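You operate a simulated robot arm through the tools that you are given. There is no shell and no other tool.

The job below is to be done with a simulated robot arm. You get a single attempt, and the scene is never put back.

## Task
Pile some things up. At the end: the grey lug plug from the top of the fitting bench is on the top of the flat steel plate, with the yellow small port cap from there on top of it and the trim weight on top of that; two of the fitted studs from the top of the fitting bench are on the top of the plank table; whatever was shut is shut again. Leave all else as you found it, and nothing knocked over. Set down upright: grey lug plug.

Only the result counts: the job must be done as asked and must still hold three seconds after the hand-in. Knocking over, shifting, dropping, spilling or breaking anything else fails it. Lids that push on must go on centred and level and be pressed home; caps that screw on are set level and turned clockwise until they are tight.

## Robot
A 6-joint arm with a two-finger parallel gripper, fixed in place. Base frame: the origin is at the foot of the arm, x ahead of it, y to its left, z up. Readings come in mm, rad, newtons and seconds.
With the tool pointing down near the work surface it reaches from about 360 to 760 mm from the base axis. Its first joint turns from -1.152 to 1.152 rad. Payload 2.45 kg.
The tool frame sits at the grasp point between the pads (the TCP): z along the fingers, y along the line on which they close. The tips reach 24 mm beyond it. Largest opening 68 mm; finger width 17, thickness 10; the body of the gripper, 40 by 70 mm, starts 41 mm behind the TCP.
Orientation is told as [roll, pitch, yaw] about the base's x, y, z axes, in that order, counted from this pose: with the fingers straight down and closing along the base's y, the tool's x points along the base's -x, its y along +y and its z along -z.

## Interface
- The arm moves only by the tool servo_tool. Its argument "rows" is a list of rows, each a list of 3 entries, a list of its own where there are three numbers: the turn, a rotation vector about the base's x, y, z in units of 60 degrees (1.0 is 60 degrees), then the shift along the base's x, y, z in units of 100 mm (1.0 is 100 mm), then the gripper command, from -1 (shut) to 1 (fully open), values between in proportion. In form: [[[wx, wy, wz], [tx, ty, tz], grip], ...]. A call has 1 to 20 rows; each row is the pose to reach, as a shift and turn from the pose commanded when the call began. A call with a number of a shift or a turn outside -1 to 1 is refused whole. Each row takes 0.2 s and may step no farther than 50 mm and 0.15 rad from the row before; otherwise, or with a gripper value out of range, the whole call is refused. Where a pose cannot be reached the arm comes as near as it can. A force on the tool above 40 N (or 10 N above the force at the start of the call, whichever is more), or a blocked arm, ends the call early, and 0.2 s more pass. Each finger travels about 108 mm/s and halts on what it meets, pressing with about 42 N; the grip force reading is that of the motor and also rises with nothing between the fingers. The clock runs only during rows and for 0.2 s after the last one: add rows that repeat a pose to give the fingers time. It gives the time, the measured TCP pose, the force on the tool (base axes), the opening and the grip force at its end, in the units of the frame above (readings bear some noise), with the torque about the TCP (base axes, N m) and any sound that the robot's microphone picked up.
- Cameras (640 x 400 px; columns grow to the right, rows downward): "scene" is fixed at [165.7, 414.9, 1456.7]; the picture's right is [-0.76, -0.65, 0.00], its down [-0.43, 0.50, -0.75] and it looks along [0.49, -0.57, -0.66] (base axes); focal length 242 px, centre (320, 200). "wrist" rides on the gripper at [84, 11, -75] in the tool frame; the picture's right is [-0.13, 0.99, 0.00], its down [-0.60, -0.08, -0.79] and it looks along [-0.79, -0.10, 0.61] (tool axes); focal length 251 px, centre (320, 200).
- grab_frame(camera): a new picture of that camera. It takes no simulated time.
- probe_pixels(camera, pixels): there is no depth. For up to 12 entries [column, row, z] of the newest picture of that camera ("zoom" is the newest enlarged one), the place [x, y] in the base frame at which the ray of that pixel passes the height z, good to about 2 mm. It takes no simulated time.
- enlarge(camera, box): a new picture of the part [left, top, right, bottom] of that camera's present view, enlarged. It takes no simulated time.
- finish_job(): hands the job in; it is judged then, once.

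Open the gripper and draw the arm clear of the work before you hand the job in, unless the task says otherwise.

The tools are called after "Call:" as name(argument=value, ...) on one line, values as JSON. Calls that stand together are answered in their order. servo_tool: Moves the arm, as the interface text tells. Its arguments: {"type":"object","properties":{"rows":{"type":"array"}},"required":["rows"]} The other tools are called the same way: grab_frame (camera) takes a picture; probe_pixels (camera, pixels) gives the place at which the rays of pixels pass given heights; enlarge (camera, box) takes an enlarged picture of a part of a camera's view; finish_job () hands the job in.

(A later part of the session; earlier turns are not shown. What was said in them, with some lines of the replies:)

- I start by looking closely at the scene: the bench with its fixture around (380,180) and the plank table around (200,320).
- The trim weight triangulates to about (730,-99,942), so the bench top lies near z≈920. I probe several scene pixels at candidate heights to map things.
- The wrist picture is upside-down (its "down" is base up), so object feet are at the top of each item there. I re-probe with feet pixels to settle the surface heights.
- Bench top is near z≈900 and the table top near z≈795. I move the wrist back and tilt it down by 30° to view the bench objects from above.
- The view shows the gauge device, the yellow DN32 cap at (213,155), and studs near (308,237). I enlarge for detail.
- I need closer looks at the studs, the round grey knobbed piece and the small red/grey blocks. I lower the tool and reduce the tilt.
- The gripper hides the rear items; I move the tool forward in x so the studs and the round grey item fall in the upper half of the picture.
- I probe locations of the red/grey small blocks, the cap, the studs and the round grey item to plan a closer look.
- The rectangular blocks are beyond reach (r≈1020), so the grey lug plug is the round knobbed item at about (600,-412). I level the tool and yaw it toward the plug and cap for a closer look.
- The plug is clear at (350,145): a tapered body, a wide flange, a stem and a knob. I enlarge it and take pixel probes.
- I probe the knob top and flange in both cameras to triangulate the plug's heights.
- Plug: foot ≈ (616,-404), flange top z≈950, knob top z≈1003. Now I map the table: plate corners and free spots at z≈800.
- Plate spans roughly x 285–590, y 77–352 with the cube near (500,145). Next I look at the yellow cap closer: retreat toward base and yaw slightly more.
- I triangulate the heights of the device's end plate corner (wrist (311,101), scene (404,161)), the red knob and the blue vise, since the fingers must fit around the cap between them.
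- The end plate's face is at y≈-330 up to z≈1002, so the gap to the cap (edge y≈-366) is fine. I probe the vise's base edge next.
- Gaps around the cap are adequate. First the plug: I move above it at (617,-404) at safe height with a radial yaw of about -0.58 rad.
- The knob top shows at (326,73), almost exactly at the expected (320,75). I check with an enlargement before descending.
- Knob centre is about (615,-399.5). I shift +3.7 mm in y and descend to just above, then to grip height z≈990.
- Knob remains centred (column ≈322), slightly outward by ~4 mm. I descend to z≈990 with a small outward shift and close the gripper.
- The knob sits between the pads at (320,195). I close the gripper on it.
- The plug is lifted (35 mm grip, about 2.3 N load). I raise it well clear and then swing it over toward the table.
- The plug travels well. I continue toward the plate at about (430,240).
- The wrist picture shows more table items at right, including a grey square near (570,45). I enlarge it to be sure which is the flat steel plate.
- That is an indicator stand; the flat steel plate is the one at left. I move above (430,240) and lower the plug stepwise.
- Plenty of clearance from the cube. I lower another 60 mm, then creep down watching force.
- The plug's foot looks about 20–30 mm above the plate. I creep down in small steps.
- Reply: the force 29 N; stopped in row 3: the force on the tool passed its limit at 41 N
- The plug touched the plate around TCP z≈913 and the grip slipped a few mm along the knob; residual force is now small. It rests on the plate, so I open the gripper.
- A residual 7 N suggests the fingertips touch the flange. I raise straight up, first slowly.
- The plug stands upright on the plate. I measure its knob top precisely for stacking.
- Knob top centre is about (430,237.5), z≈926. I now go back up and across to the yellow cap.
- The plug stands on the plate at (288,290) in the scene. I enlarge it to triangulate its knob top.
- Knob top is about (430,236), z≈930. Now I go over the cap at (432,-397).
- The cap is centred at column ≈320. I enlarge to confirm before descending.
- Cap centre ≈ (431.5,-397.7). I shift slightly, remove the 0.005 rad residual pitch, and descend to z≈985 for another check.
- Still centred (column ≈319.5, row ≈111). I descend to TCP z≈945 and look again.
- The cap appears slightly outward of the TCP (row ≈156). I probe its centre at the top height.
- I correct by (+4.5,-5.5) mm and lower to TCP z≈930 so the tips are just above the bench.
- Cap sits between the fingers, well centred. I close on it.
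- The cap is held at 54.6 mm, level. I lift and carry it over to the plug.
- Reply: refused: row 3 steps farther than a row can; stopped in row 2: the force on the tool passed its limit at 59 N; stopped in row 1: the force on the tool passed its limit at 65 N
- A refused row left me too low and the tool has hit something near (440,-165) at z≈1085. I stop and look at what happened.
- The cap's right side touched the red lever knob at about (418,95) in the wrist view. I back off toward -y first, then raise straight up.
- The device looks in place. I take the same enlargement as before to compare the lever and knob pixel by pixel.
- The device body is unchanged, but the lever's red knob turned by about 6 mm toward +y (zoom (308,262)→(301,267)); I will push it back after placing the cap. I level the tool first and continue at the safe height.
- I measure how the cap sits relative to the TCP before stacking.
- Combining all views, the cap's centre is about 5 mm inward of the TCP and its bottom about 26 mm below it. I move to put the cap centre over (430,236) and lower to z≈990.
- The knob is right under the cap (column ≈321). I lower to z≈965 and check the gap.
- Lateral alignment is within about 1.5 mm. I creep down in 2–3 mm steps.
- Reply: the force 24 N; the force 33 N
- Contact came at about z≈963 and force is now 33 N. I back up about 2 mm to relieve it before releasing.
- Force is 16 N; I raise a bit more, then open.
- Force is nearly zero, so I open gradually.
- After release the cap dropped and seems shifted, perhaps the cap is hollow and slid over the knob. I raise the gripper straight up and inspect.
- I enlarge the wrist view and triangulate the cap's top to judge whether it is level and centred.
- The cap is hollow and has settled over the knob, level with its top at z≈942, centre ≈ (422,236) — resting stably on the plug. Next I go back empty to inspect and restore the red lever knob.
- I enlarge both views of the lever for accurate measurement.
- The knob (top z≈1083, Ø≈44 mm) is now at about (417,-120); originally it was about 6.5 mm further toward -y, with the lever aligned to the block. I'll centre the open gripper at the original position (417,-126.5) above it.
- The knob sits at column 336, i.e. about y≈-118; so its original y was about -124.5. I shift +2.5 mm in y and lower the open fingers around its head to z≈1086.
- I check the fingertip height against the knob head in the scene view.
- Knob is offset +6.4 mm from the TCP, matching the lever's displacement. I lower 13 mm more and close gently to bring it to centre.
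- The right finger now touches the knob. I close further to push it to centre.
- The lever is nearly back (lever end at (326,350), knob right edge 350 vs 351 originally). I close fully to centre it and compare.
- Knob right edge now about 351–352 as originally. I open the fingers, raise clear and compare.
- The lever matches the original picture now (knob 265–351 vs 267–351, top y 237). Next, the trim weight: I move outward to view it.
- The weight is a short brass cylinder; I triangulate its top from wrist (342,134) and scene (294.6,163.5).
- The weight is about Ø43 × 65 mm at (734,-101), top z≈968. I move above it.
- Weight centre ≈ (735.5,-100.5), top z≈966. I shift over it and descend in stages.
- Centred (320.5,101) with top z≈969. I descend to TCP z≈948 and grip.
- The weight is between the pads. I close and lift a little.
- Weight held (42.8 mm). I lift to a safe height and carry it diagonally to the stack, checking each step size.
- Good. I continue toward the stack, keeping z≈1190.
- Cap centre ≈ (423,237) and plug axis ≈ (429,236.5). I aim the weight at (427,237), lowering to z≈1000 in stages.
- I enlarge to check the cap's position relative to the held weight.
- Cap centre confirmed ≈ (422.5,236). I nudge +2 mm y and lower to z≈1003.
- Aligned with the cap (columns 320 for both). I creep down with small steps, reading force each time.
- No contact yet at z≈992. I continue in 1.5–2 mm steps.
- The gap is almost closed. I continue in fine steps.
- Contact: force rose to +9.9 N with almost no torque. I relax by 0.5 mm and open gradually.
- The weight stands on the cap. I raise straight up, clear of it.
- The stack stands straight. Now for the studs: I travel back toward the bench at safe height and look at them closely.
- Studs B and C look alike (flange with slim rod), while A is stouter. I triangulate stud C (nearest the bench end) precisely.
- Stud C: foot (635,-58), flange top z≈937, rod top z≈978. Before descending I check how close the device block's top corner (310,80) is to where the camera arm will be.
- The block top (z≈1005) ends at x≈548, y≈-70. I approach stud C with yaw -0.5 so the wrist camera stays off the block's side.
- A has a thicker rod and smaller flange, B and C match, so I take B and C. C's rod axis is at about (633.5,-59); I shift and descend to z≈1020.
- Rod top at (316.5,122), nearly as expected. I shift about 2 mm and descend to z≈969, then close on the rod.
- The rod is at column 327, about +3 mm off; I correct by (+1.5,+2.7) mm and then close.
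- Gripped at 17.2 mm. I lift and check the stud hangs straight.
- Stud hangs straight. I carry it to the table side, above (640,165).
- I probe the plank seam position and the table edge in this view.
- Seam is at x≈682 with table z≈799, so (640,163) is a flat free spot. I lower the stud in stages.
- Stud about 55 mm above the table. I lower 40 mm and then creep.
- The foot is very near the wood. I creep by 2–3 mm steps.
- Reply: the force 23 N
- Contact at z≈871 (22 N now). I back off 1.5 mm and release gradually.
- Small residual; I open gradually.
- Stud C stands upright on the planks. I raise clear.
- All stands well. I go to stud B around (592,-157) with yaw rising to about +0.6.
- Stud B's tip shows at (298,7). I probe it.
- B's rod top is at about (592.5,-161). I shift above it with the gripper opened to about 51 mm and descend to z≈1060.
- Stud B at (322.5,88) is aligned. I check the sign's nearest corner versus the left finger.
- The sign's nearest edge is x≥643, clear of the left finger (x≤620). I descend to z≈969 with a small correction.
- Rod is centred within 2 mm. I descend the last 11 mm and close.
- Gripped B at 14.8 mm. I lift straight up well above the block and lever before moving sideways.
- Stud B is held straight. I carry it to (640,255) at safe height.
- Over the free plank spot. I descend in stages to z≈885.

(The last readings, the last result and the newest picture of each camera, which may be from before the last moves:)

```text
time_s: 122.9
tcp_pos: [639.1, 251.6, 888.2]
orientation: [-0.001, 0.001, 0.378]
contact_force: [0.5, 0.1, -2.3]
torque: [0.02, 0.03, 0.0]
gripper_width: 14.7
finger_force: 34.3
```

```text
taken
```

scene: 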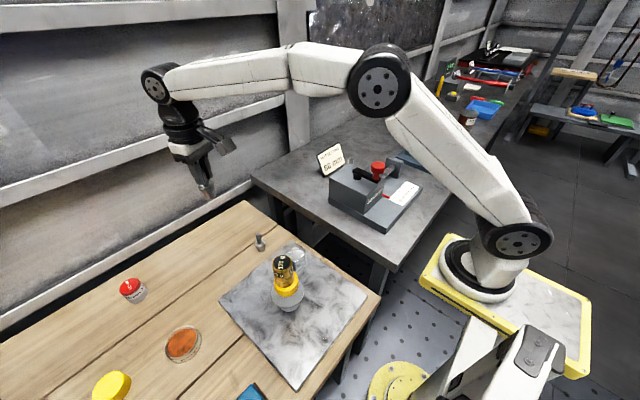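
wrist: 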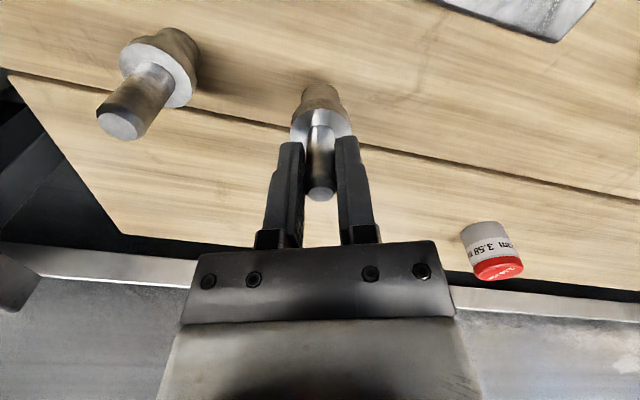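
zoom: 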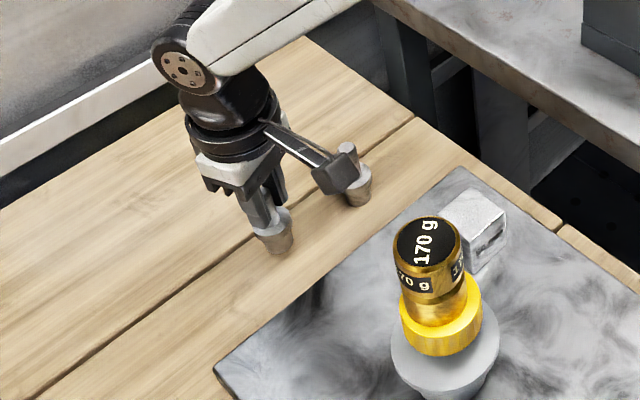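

About 17 mm to go. I lower 10 mm and then creep.

Call:
servo_tool(rows=[[[0, 0, 0], [0, 0, -0.05], -1], [[0, 0, 0], [0, 0, -0.1], -1], [[0, 0, 0], [0, 0, -0.1], -1]])

Call:
servo_tool(rows=[[[0, 0, 0], [0, 0, -0.03], -1], [[0, 0, 0], [0, 0, -0.03], -1]])

Call:
servo_tool(rows=[[[0, 0, 0], [0, 0, -0.015], -1], [[0, 0, 0], [0, 0, -0.015], -1]])

```text
time_s: 123.7
tcp_pos: [640.4, 254.8, 878.6]
orientation: [-0.002, -0.001, 0.377]
contact_force: [0.0, -0.2, -2.5]
torque: [-0.01, 0.01, 0.03]
gripper_width: 14.8
finger_force: 34.0
```

```text
time_s: 124.3
tcp_pos: [638.8, 255.1, 875.5]
orientation: [-0.003, 0.0, 0.377]
contact_force: [0.1, 0.6, -2.1]
torque: [0.03, 0.0, 0.0]
gripper_width: 15.2
finger_force: 34.5
```

```text
time_s: 124.9
tcp_pos: [637.8, 254.4, 875.3]
orientation: [-0.001, 0.003, 0.377]
contact_force: [-0.5, -0.1, -2.0]
torque: [-0.04, -0.01, -0.01]
gripper_width: 14.9
finger_force: 34.1
```

Call:
servo_tool(rows=[[[0, 0, 0], [0, 0, -0.015], -1], [[0, 0, 0], [0, 0, -0.015], -1]])

Call:
servo_tool(rows=[[[0, 0, 0], [0, 0, -0.012], -1], [[0, 0, 0], [0, 0, -0.012], -1]])

```text
time_s: 125.5
tcp_pos: [638.9, 254.9, 873.2]
orientation: [-0.001, 0.002, 0.377]
contact_force: [0.1, -0.5, -2.5]
torque: [0.0, -0.01, 0.02]
gripper_width: 14.5
finger_force: 34.3
```

```text
time_s: 126.1
tcp_pos: [639.0, 254.5, 871.3]
orientation: [-0.002, 0.001, 0.378]
contact_force: [0.7, 0.0, -1.6]
torque: [0.02, 0.0, -0.01]
gripper_width: 15.0
finger_force: 34.8
```

Call:
servo_tool(rows=[[[0, 0, 0], [0, 0, -0.01], -1], [[0, 0, 0], [0, 0, -0.01], -1]])

Call:
servo_tool(rows=[[[0, 0, 0], [0, 0, -0.01], -1], [[0, 0, 0], [0, 0, -0.01], -1]])

```text
time_s: 126.7
tcp_pos: [638.4, 255.6, 871.4]
orientation: [-0.002, 0.002, 0.377]
contact_force: [0.2, 0.4, -1.3]
torque: [-0.03, 0.02, 0.01]
gripper_width: 14.6
finger_force: 34.2
```

```text
time_s: 127.3
tcp_pos: [638.3, 254.3, 870.5]
orientation: [-0.002, 0.001, 0.376]
contact_force: [-0.4, 0.4, -1.6]
torque: [-0.01, 0.05, -0.04]
gripper_width: 14.9
finger_force: 34.1
```

Call:
servo_tool(rows=[[[0, 0, 0], [0, 0, -0.01], -1], [[0, 0, 0], [0, 0, -0.01], -1]])

Call:
servo_tool(rows=[[[0, 0, 0], [0, 0, -0.008], -1], [[0, 0, 0], [0, 0, -0.008], -1]])

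```text
time_s: 127.9
tcp_pos: [639.6, 254.4, 869.5]
orientation: [-0.001, 0.001, 0.379]
contact_force: [-4.5, -1.2, 10.2]
torque: [-0.12, 0.28, 0.03]
gripper_width: 14.9
finger_force: 34.1
```

```text
time_s: 128.5
tcp_pos: [640.5, 255.9, 869.5]
orientation: [0.0, -0.005, 0.379]
contact_force: [-6.8, 1.0, 21.2]
torque: [0.06, 0.28, 0.11]
gripper_width: 15.1
finger_force: 34.1
```

Contact at z≈870. I back off about 1 mm and then release gradually.

Call:
servo_tool(rows=[[[0, 0, 0], [0, 0, 0.012], -1], [[0, 0, 0], [0, 0, 0.012], -1]])

Call:
servo_tool(rows=[[[0, 0, 0], [0, 0, 0], -0.53], [[0, 0, 0], [0, 0, 0], -0.4], [[0, 0, 0], [0, 0, 0], 0], [[0, 0, 0], [0, 0, 0], 0.6], [[0, 0, 0], [0, 0, 0], 0.6]])

Call:
grab_frame(camera="wrist")

Call:
enlarge(camera="scene", box=[190, 190, 310, 310])

```text
time_s: 129.1
tcp_pos: [640.0, 254.3, 868.3]
orientation: [0.0, -0.002, 0.378]
contact_force: [1.2, 2.8, 15.1]
torque: [0.3, -0.19, 0.01]
gripper_width: 15.3
finger_force: 33.8
```

```text
time_s: 130.3
tcp_pos: [639.8, 254.2, 869.6]
orientation: [-0.002, 0.0, 0.378]
contact_force: [0.5, 0.3, 0.3]
torque: [-0.02, 0.0, 0.01]
gripper_width: 54.3
finger_force: 0.0
```

```text
taken
```

wrist: 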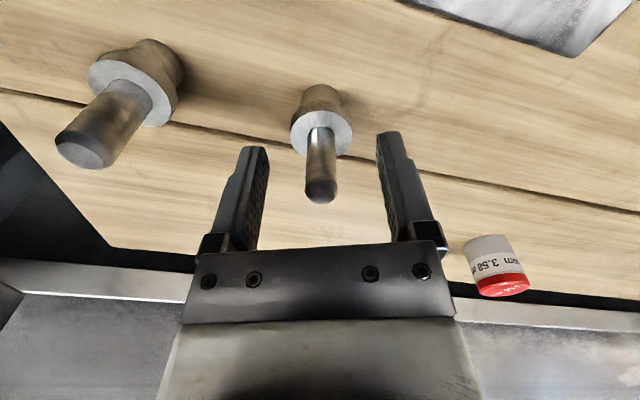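

```text
3.33 times, centred on (250, 250) of scene
```

zoom: 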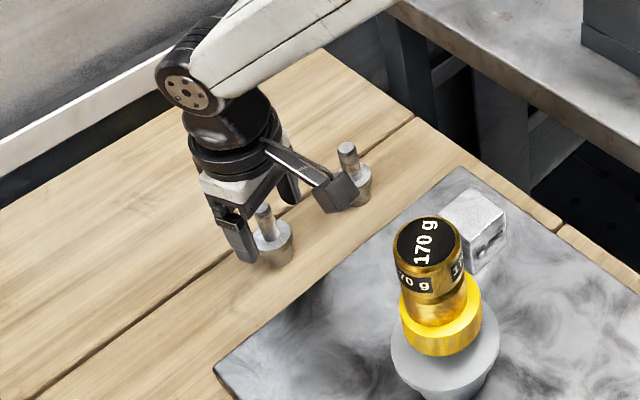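

Stud B stands upright. I raise straight up and then draw the arm away for a final check.

Call:
servo_tool(rows=[[[0, 0, 0], [0, 0, 0.1], 0.6], [[0, 0, 0], [0, 0, 0.4], 0.6], [[0, 0, 0], [0, 0, 0.8], 1], [[0, 0, 0], [0, 0, 1], 1]])

Call:
servo_tool(rows=[[[0, 0, 0], [0, 0, 0.45], 1], [[0, 0, 0], [0, 0, 0.9], 1], [[0, 0, 0], [0, 0, 1], 1]])

Call:
servo_tool(rows=[[[0, 0, 0], [0, 0, 0.45], 1], [[0, 0, 0], [0, 0, 0.9], 1], [[0, 0, 0], [0, 0, 1], 1]])

Call:
servo_tool(rows=[[[0, 0, -0.08], [-0.2, -0.33, 0.1], 1], [[0, 0, -0.16], [-0.4, -0.67, 0.3], 1], [[0, 0, -0.24], [-0.6, -1, 0.5], 1], [[0, 0, -0.24], [-0.6, -1, 0.5], 1]])

Call:
grab_frame(camera="scene")

```text
time_s: 131.3
tcp_pos: [641.0, 252.3, 969.1]
orientation: [-0.002, 0.001, 0.376]
contact_force: [-0.5, 0.6, 0.0]
torque: [0.01, 0.0, 0.01]
gripper_width: 68.2
finger_force: 0.0
```

```text
time_s: 132.1
tcp_pos: [638.9, 255.0, 1070.9]
orientation: [-0.001, -0.001, 0.377]
contact_force: [0.2, -0.1, 0.3]
torque: [-0.02, -0.01, -0.01]
gripper_width: 67.9
finger_force: 0.0
```

```text
time_s: 132.9
tcp_pos: [641.1, 253.6, 1170.9]
orientation: [-0.001, 0.003, 0.378]
contact_force: [0.9, 0.8, 0.3]
torque: [-0.02, 0.01, -0.02]
gripper_width: 68.0
finger_force: 0.1
```

```text
time_s: 133.9
tcp_pos: [581.7, 155.5, 1217.6]
orientation: [-0.002, 0.004, 0.124]
contact_force: [1.0, 0.1, -0.8]
torque: [0.02, 0.01, 0.01]
gripper_width: 67.9
finger_force: 0.0
```

```text
taken
```

scene: 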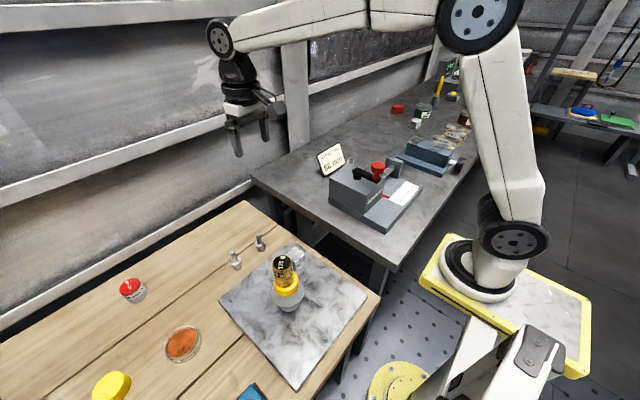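

Both studs stand at (236,260) and (260,243). I move the arm back near its starting pose and compare enlarged views with the originals.

Call:
servo_tool(rows=[[[0, 0, -0.04], [-0.2, -0.33, 0.1], 1], [[0, 0, -0.08], [-0.4, -0.67, 0.2], 1], [[0, 0, -0.12], [-0.7, -1, 0.3], 1], [[0, 0, -0.12], [-0.8, -1, 0.35], 1]])

Call:
servo_tool(rows=[[[0, 0, 0], [0, -0.35, 0], 1], [[0, 0, 0], [0, -0.73, 0], 1], [[0, 0, 0], [0, -0.73, 0], 1]])

Call:
enlarge(camera="scene", box=[250, 110, 450, 260])

Call:
enlarge(camera="scene", box=[60, 200, 400, 400])

Call:
enlarge(camera="scene", box=[220, 220, 340, 320])

Call:
enlarge(camera="scene", box=[380, 150, 440, 200])

```text
time_s: 134.9
tcp_pos: [499.9, 56.5, 1251.9]
orientation: [0.0, 0.004, 0.0]
contact_force: [0.0, -0.1, 0.6]
torque: [-0.01, -0.04, -0.03]
gripper_width: 68.1
finger_force: 0.0
```

```text
time_s: 135.7
tcp_pos: [500.5, -17.1, 1255.4]
orientation: [-0.001, 0.001, 0.002]
contact_force: [-0.1, -0.6, 0.5]
torque: [0.0, -0.01, 0.02]
gripper_width: 67.9
finger_force: 0.1
```

```text
2.67 times, centred on (350, 185) of scene
```

zoom: 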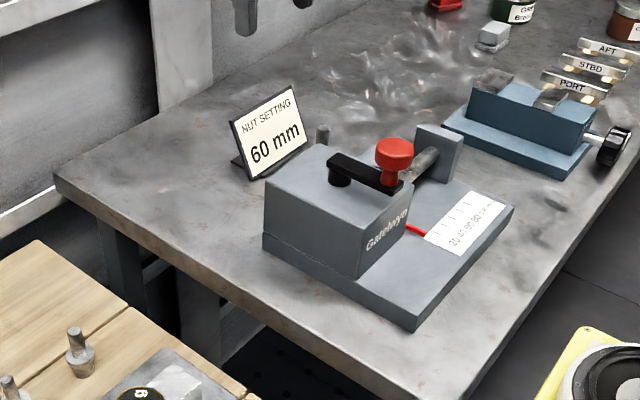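

```text
1.88 times, centred on (230, 300) of scene
```

zoom: 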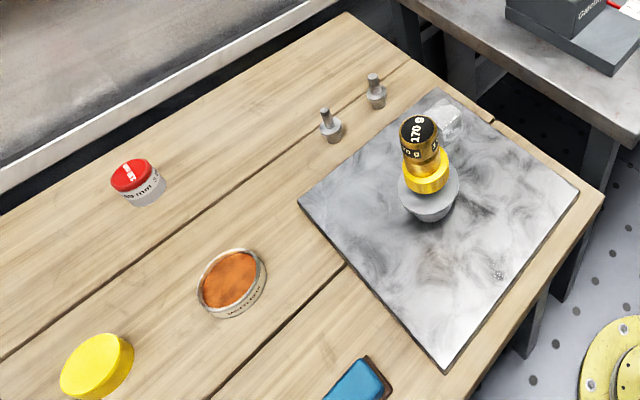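

```text
4.00 times, centred on (280, 270) of scene
```

zoom: 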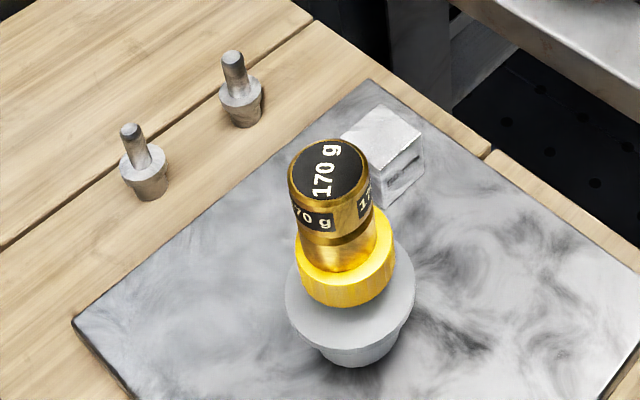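

```text
8.00 times, centred on (410, 175) of scene
```

zoom: 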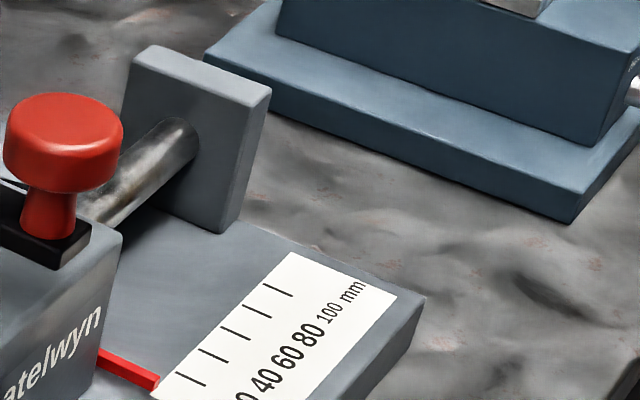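

Everything matches. The plug–cap–weight stack is steady on the plate and both studs stand on the planks. The lever, sign and remaining items are back where they were at the start, nothing was left open, and the arm is clear with its gripper open. I hand in the job.

Call:
finish_job()

```text
The job is handed in.
```

I've handed the job in. The stack and both studs are in place, but I bumped one thing along the way and had to put it back.

- **Stack:** the grey lug plug stands upright on the flat steel plate, with the yellow small port cap on it and the trim weight on top. The cap is hollow, so it dropped over the plug's knob. It sits level but about 6 mm off the plug's centre. The stack didn't move for the rest of the run after I let go of the weight.
- **Studs:** two of the three studs from the fitting bench stand upright on the plank table. I took all three to be fitted studs and moved the two slimmer ones. Their rods measured about 17 mm and 15 mm.
- **Bumped lever:** while carrying the cap I flew too low and hit the red knob on the Gatelwyn device. That turned its lever by roughly 6 mm. I pushed it back, and it now matches the starting pictures to within about 1 mm.
- **Shut items:** I opened nothing that had been shut, so nothing needed closing again.

Everything else I compared with the starting pictures looks unmoved. The arm is back near its starting pose with the gripper open.
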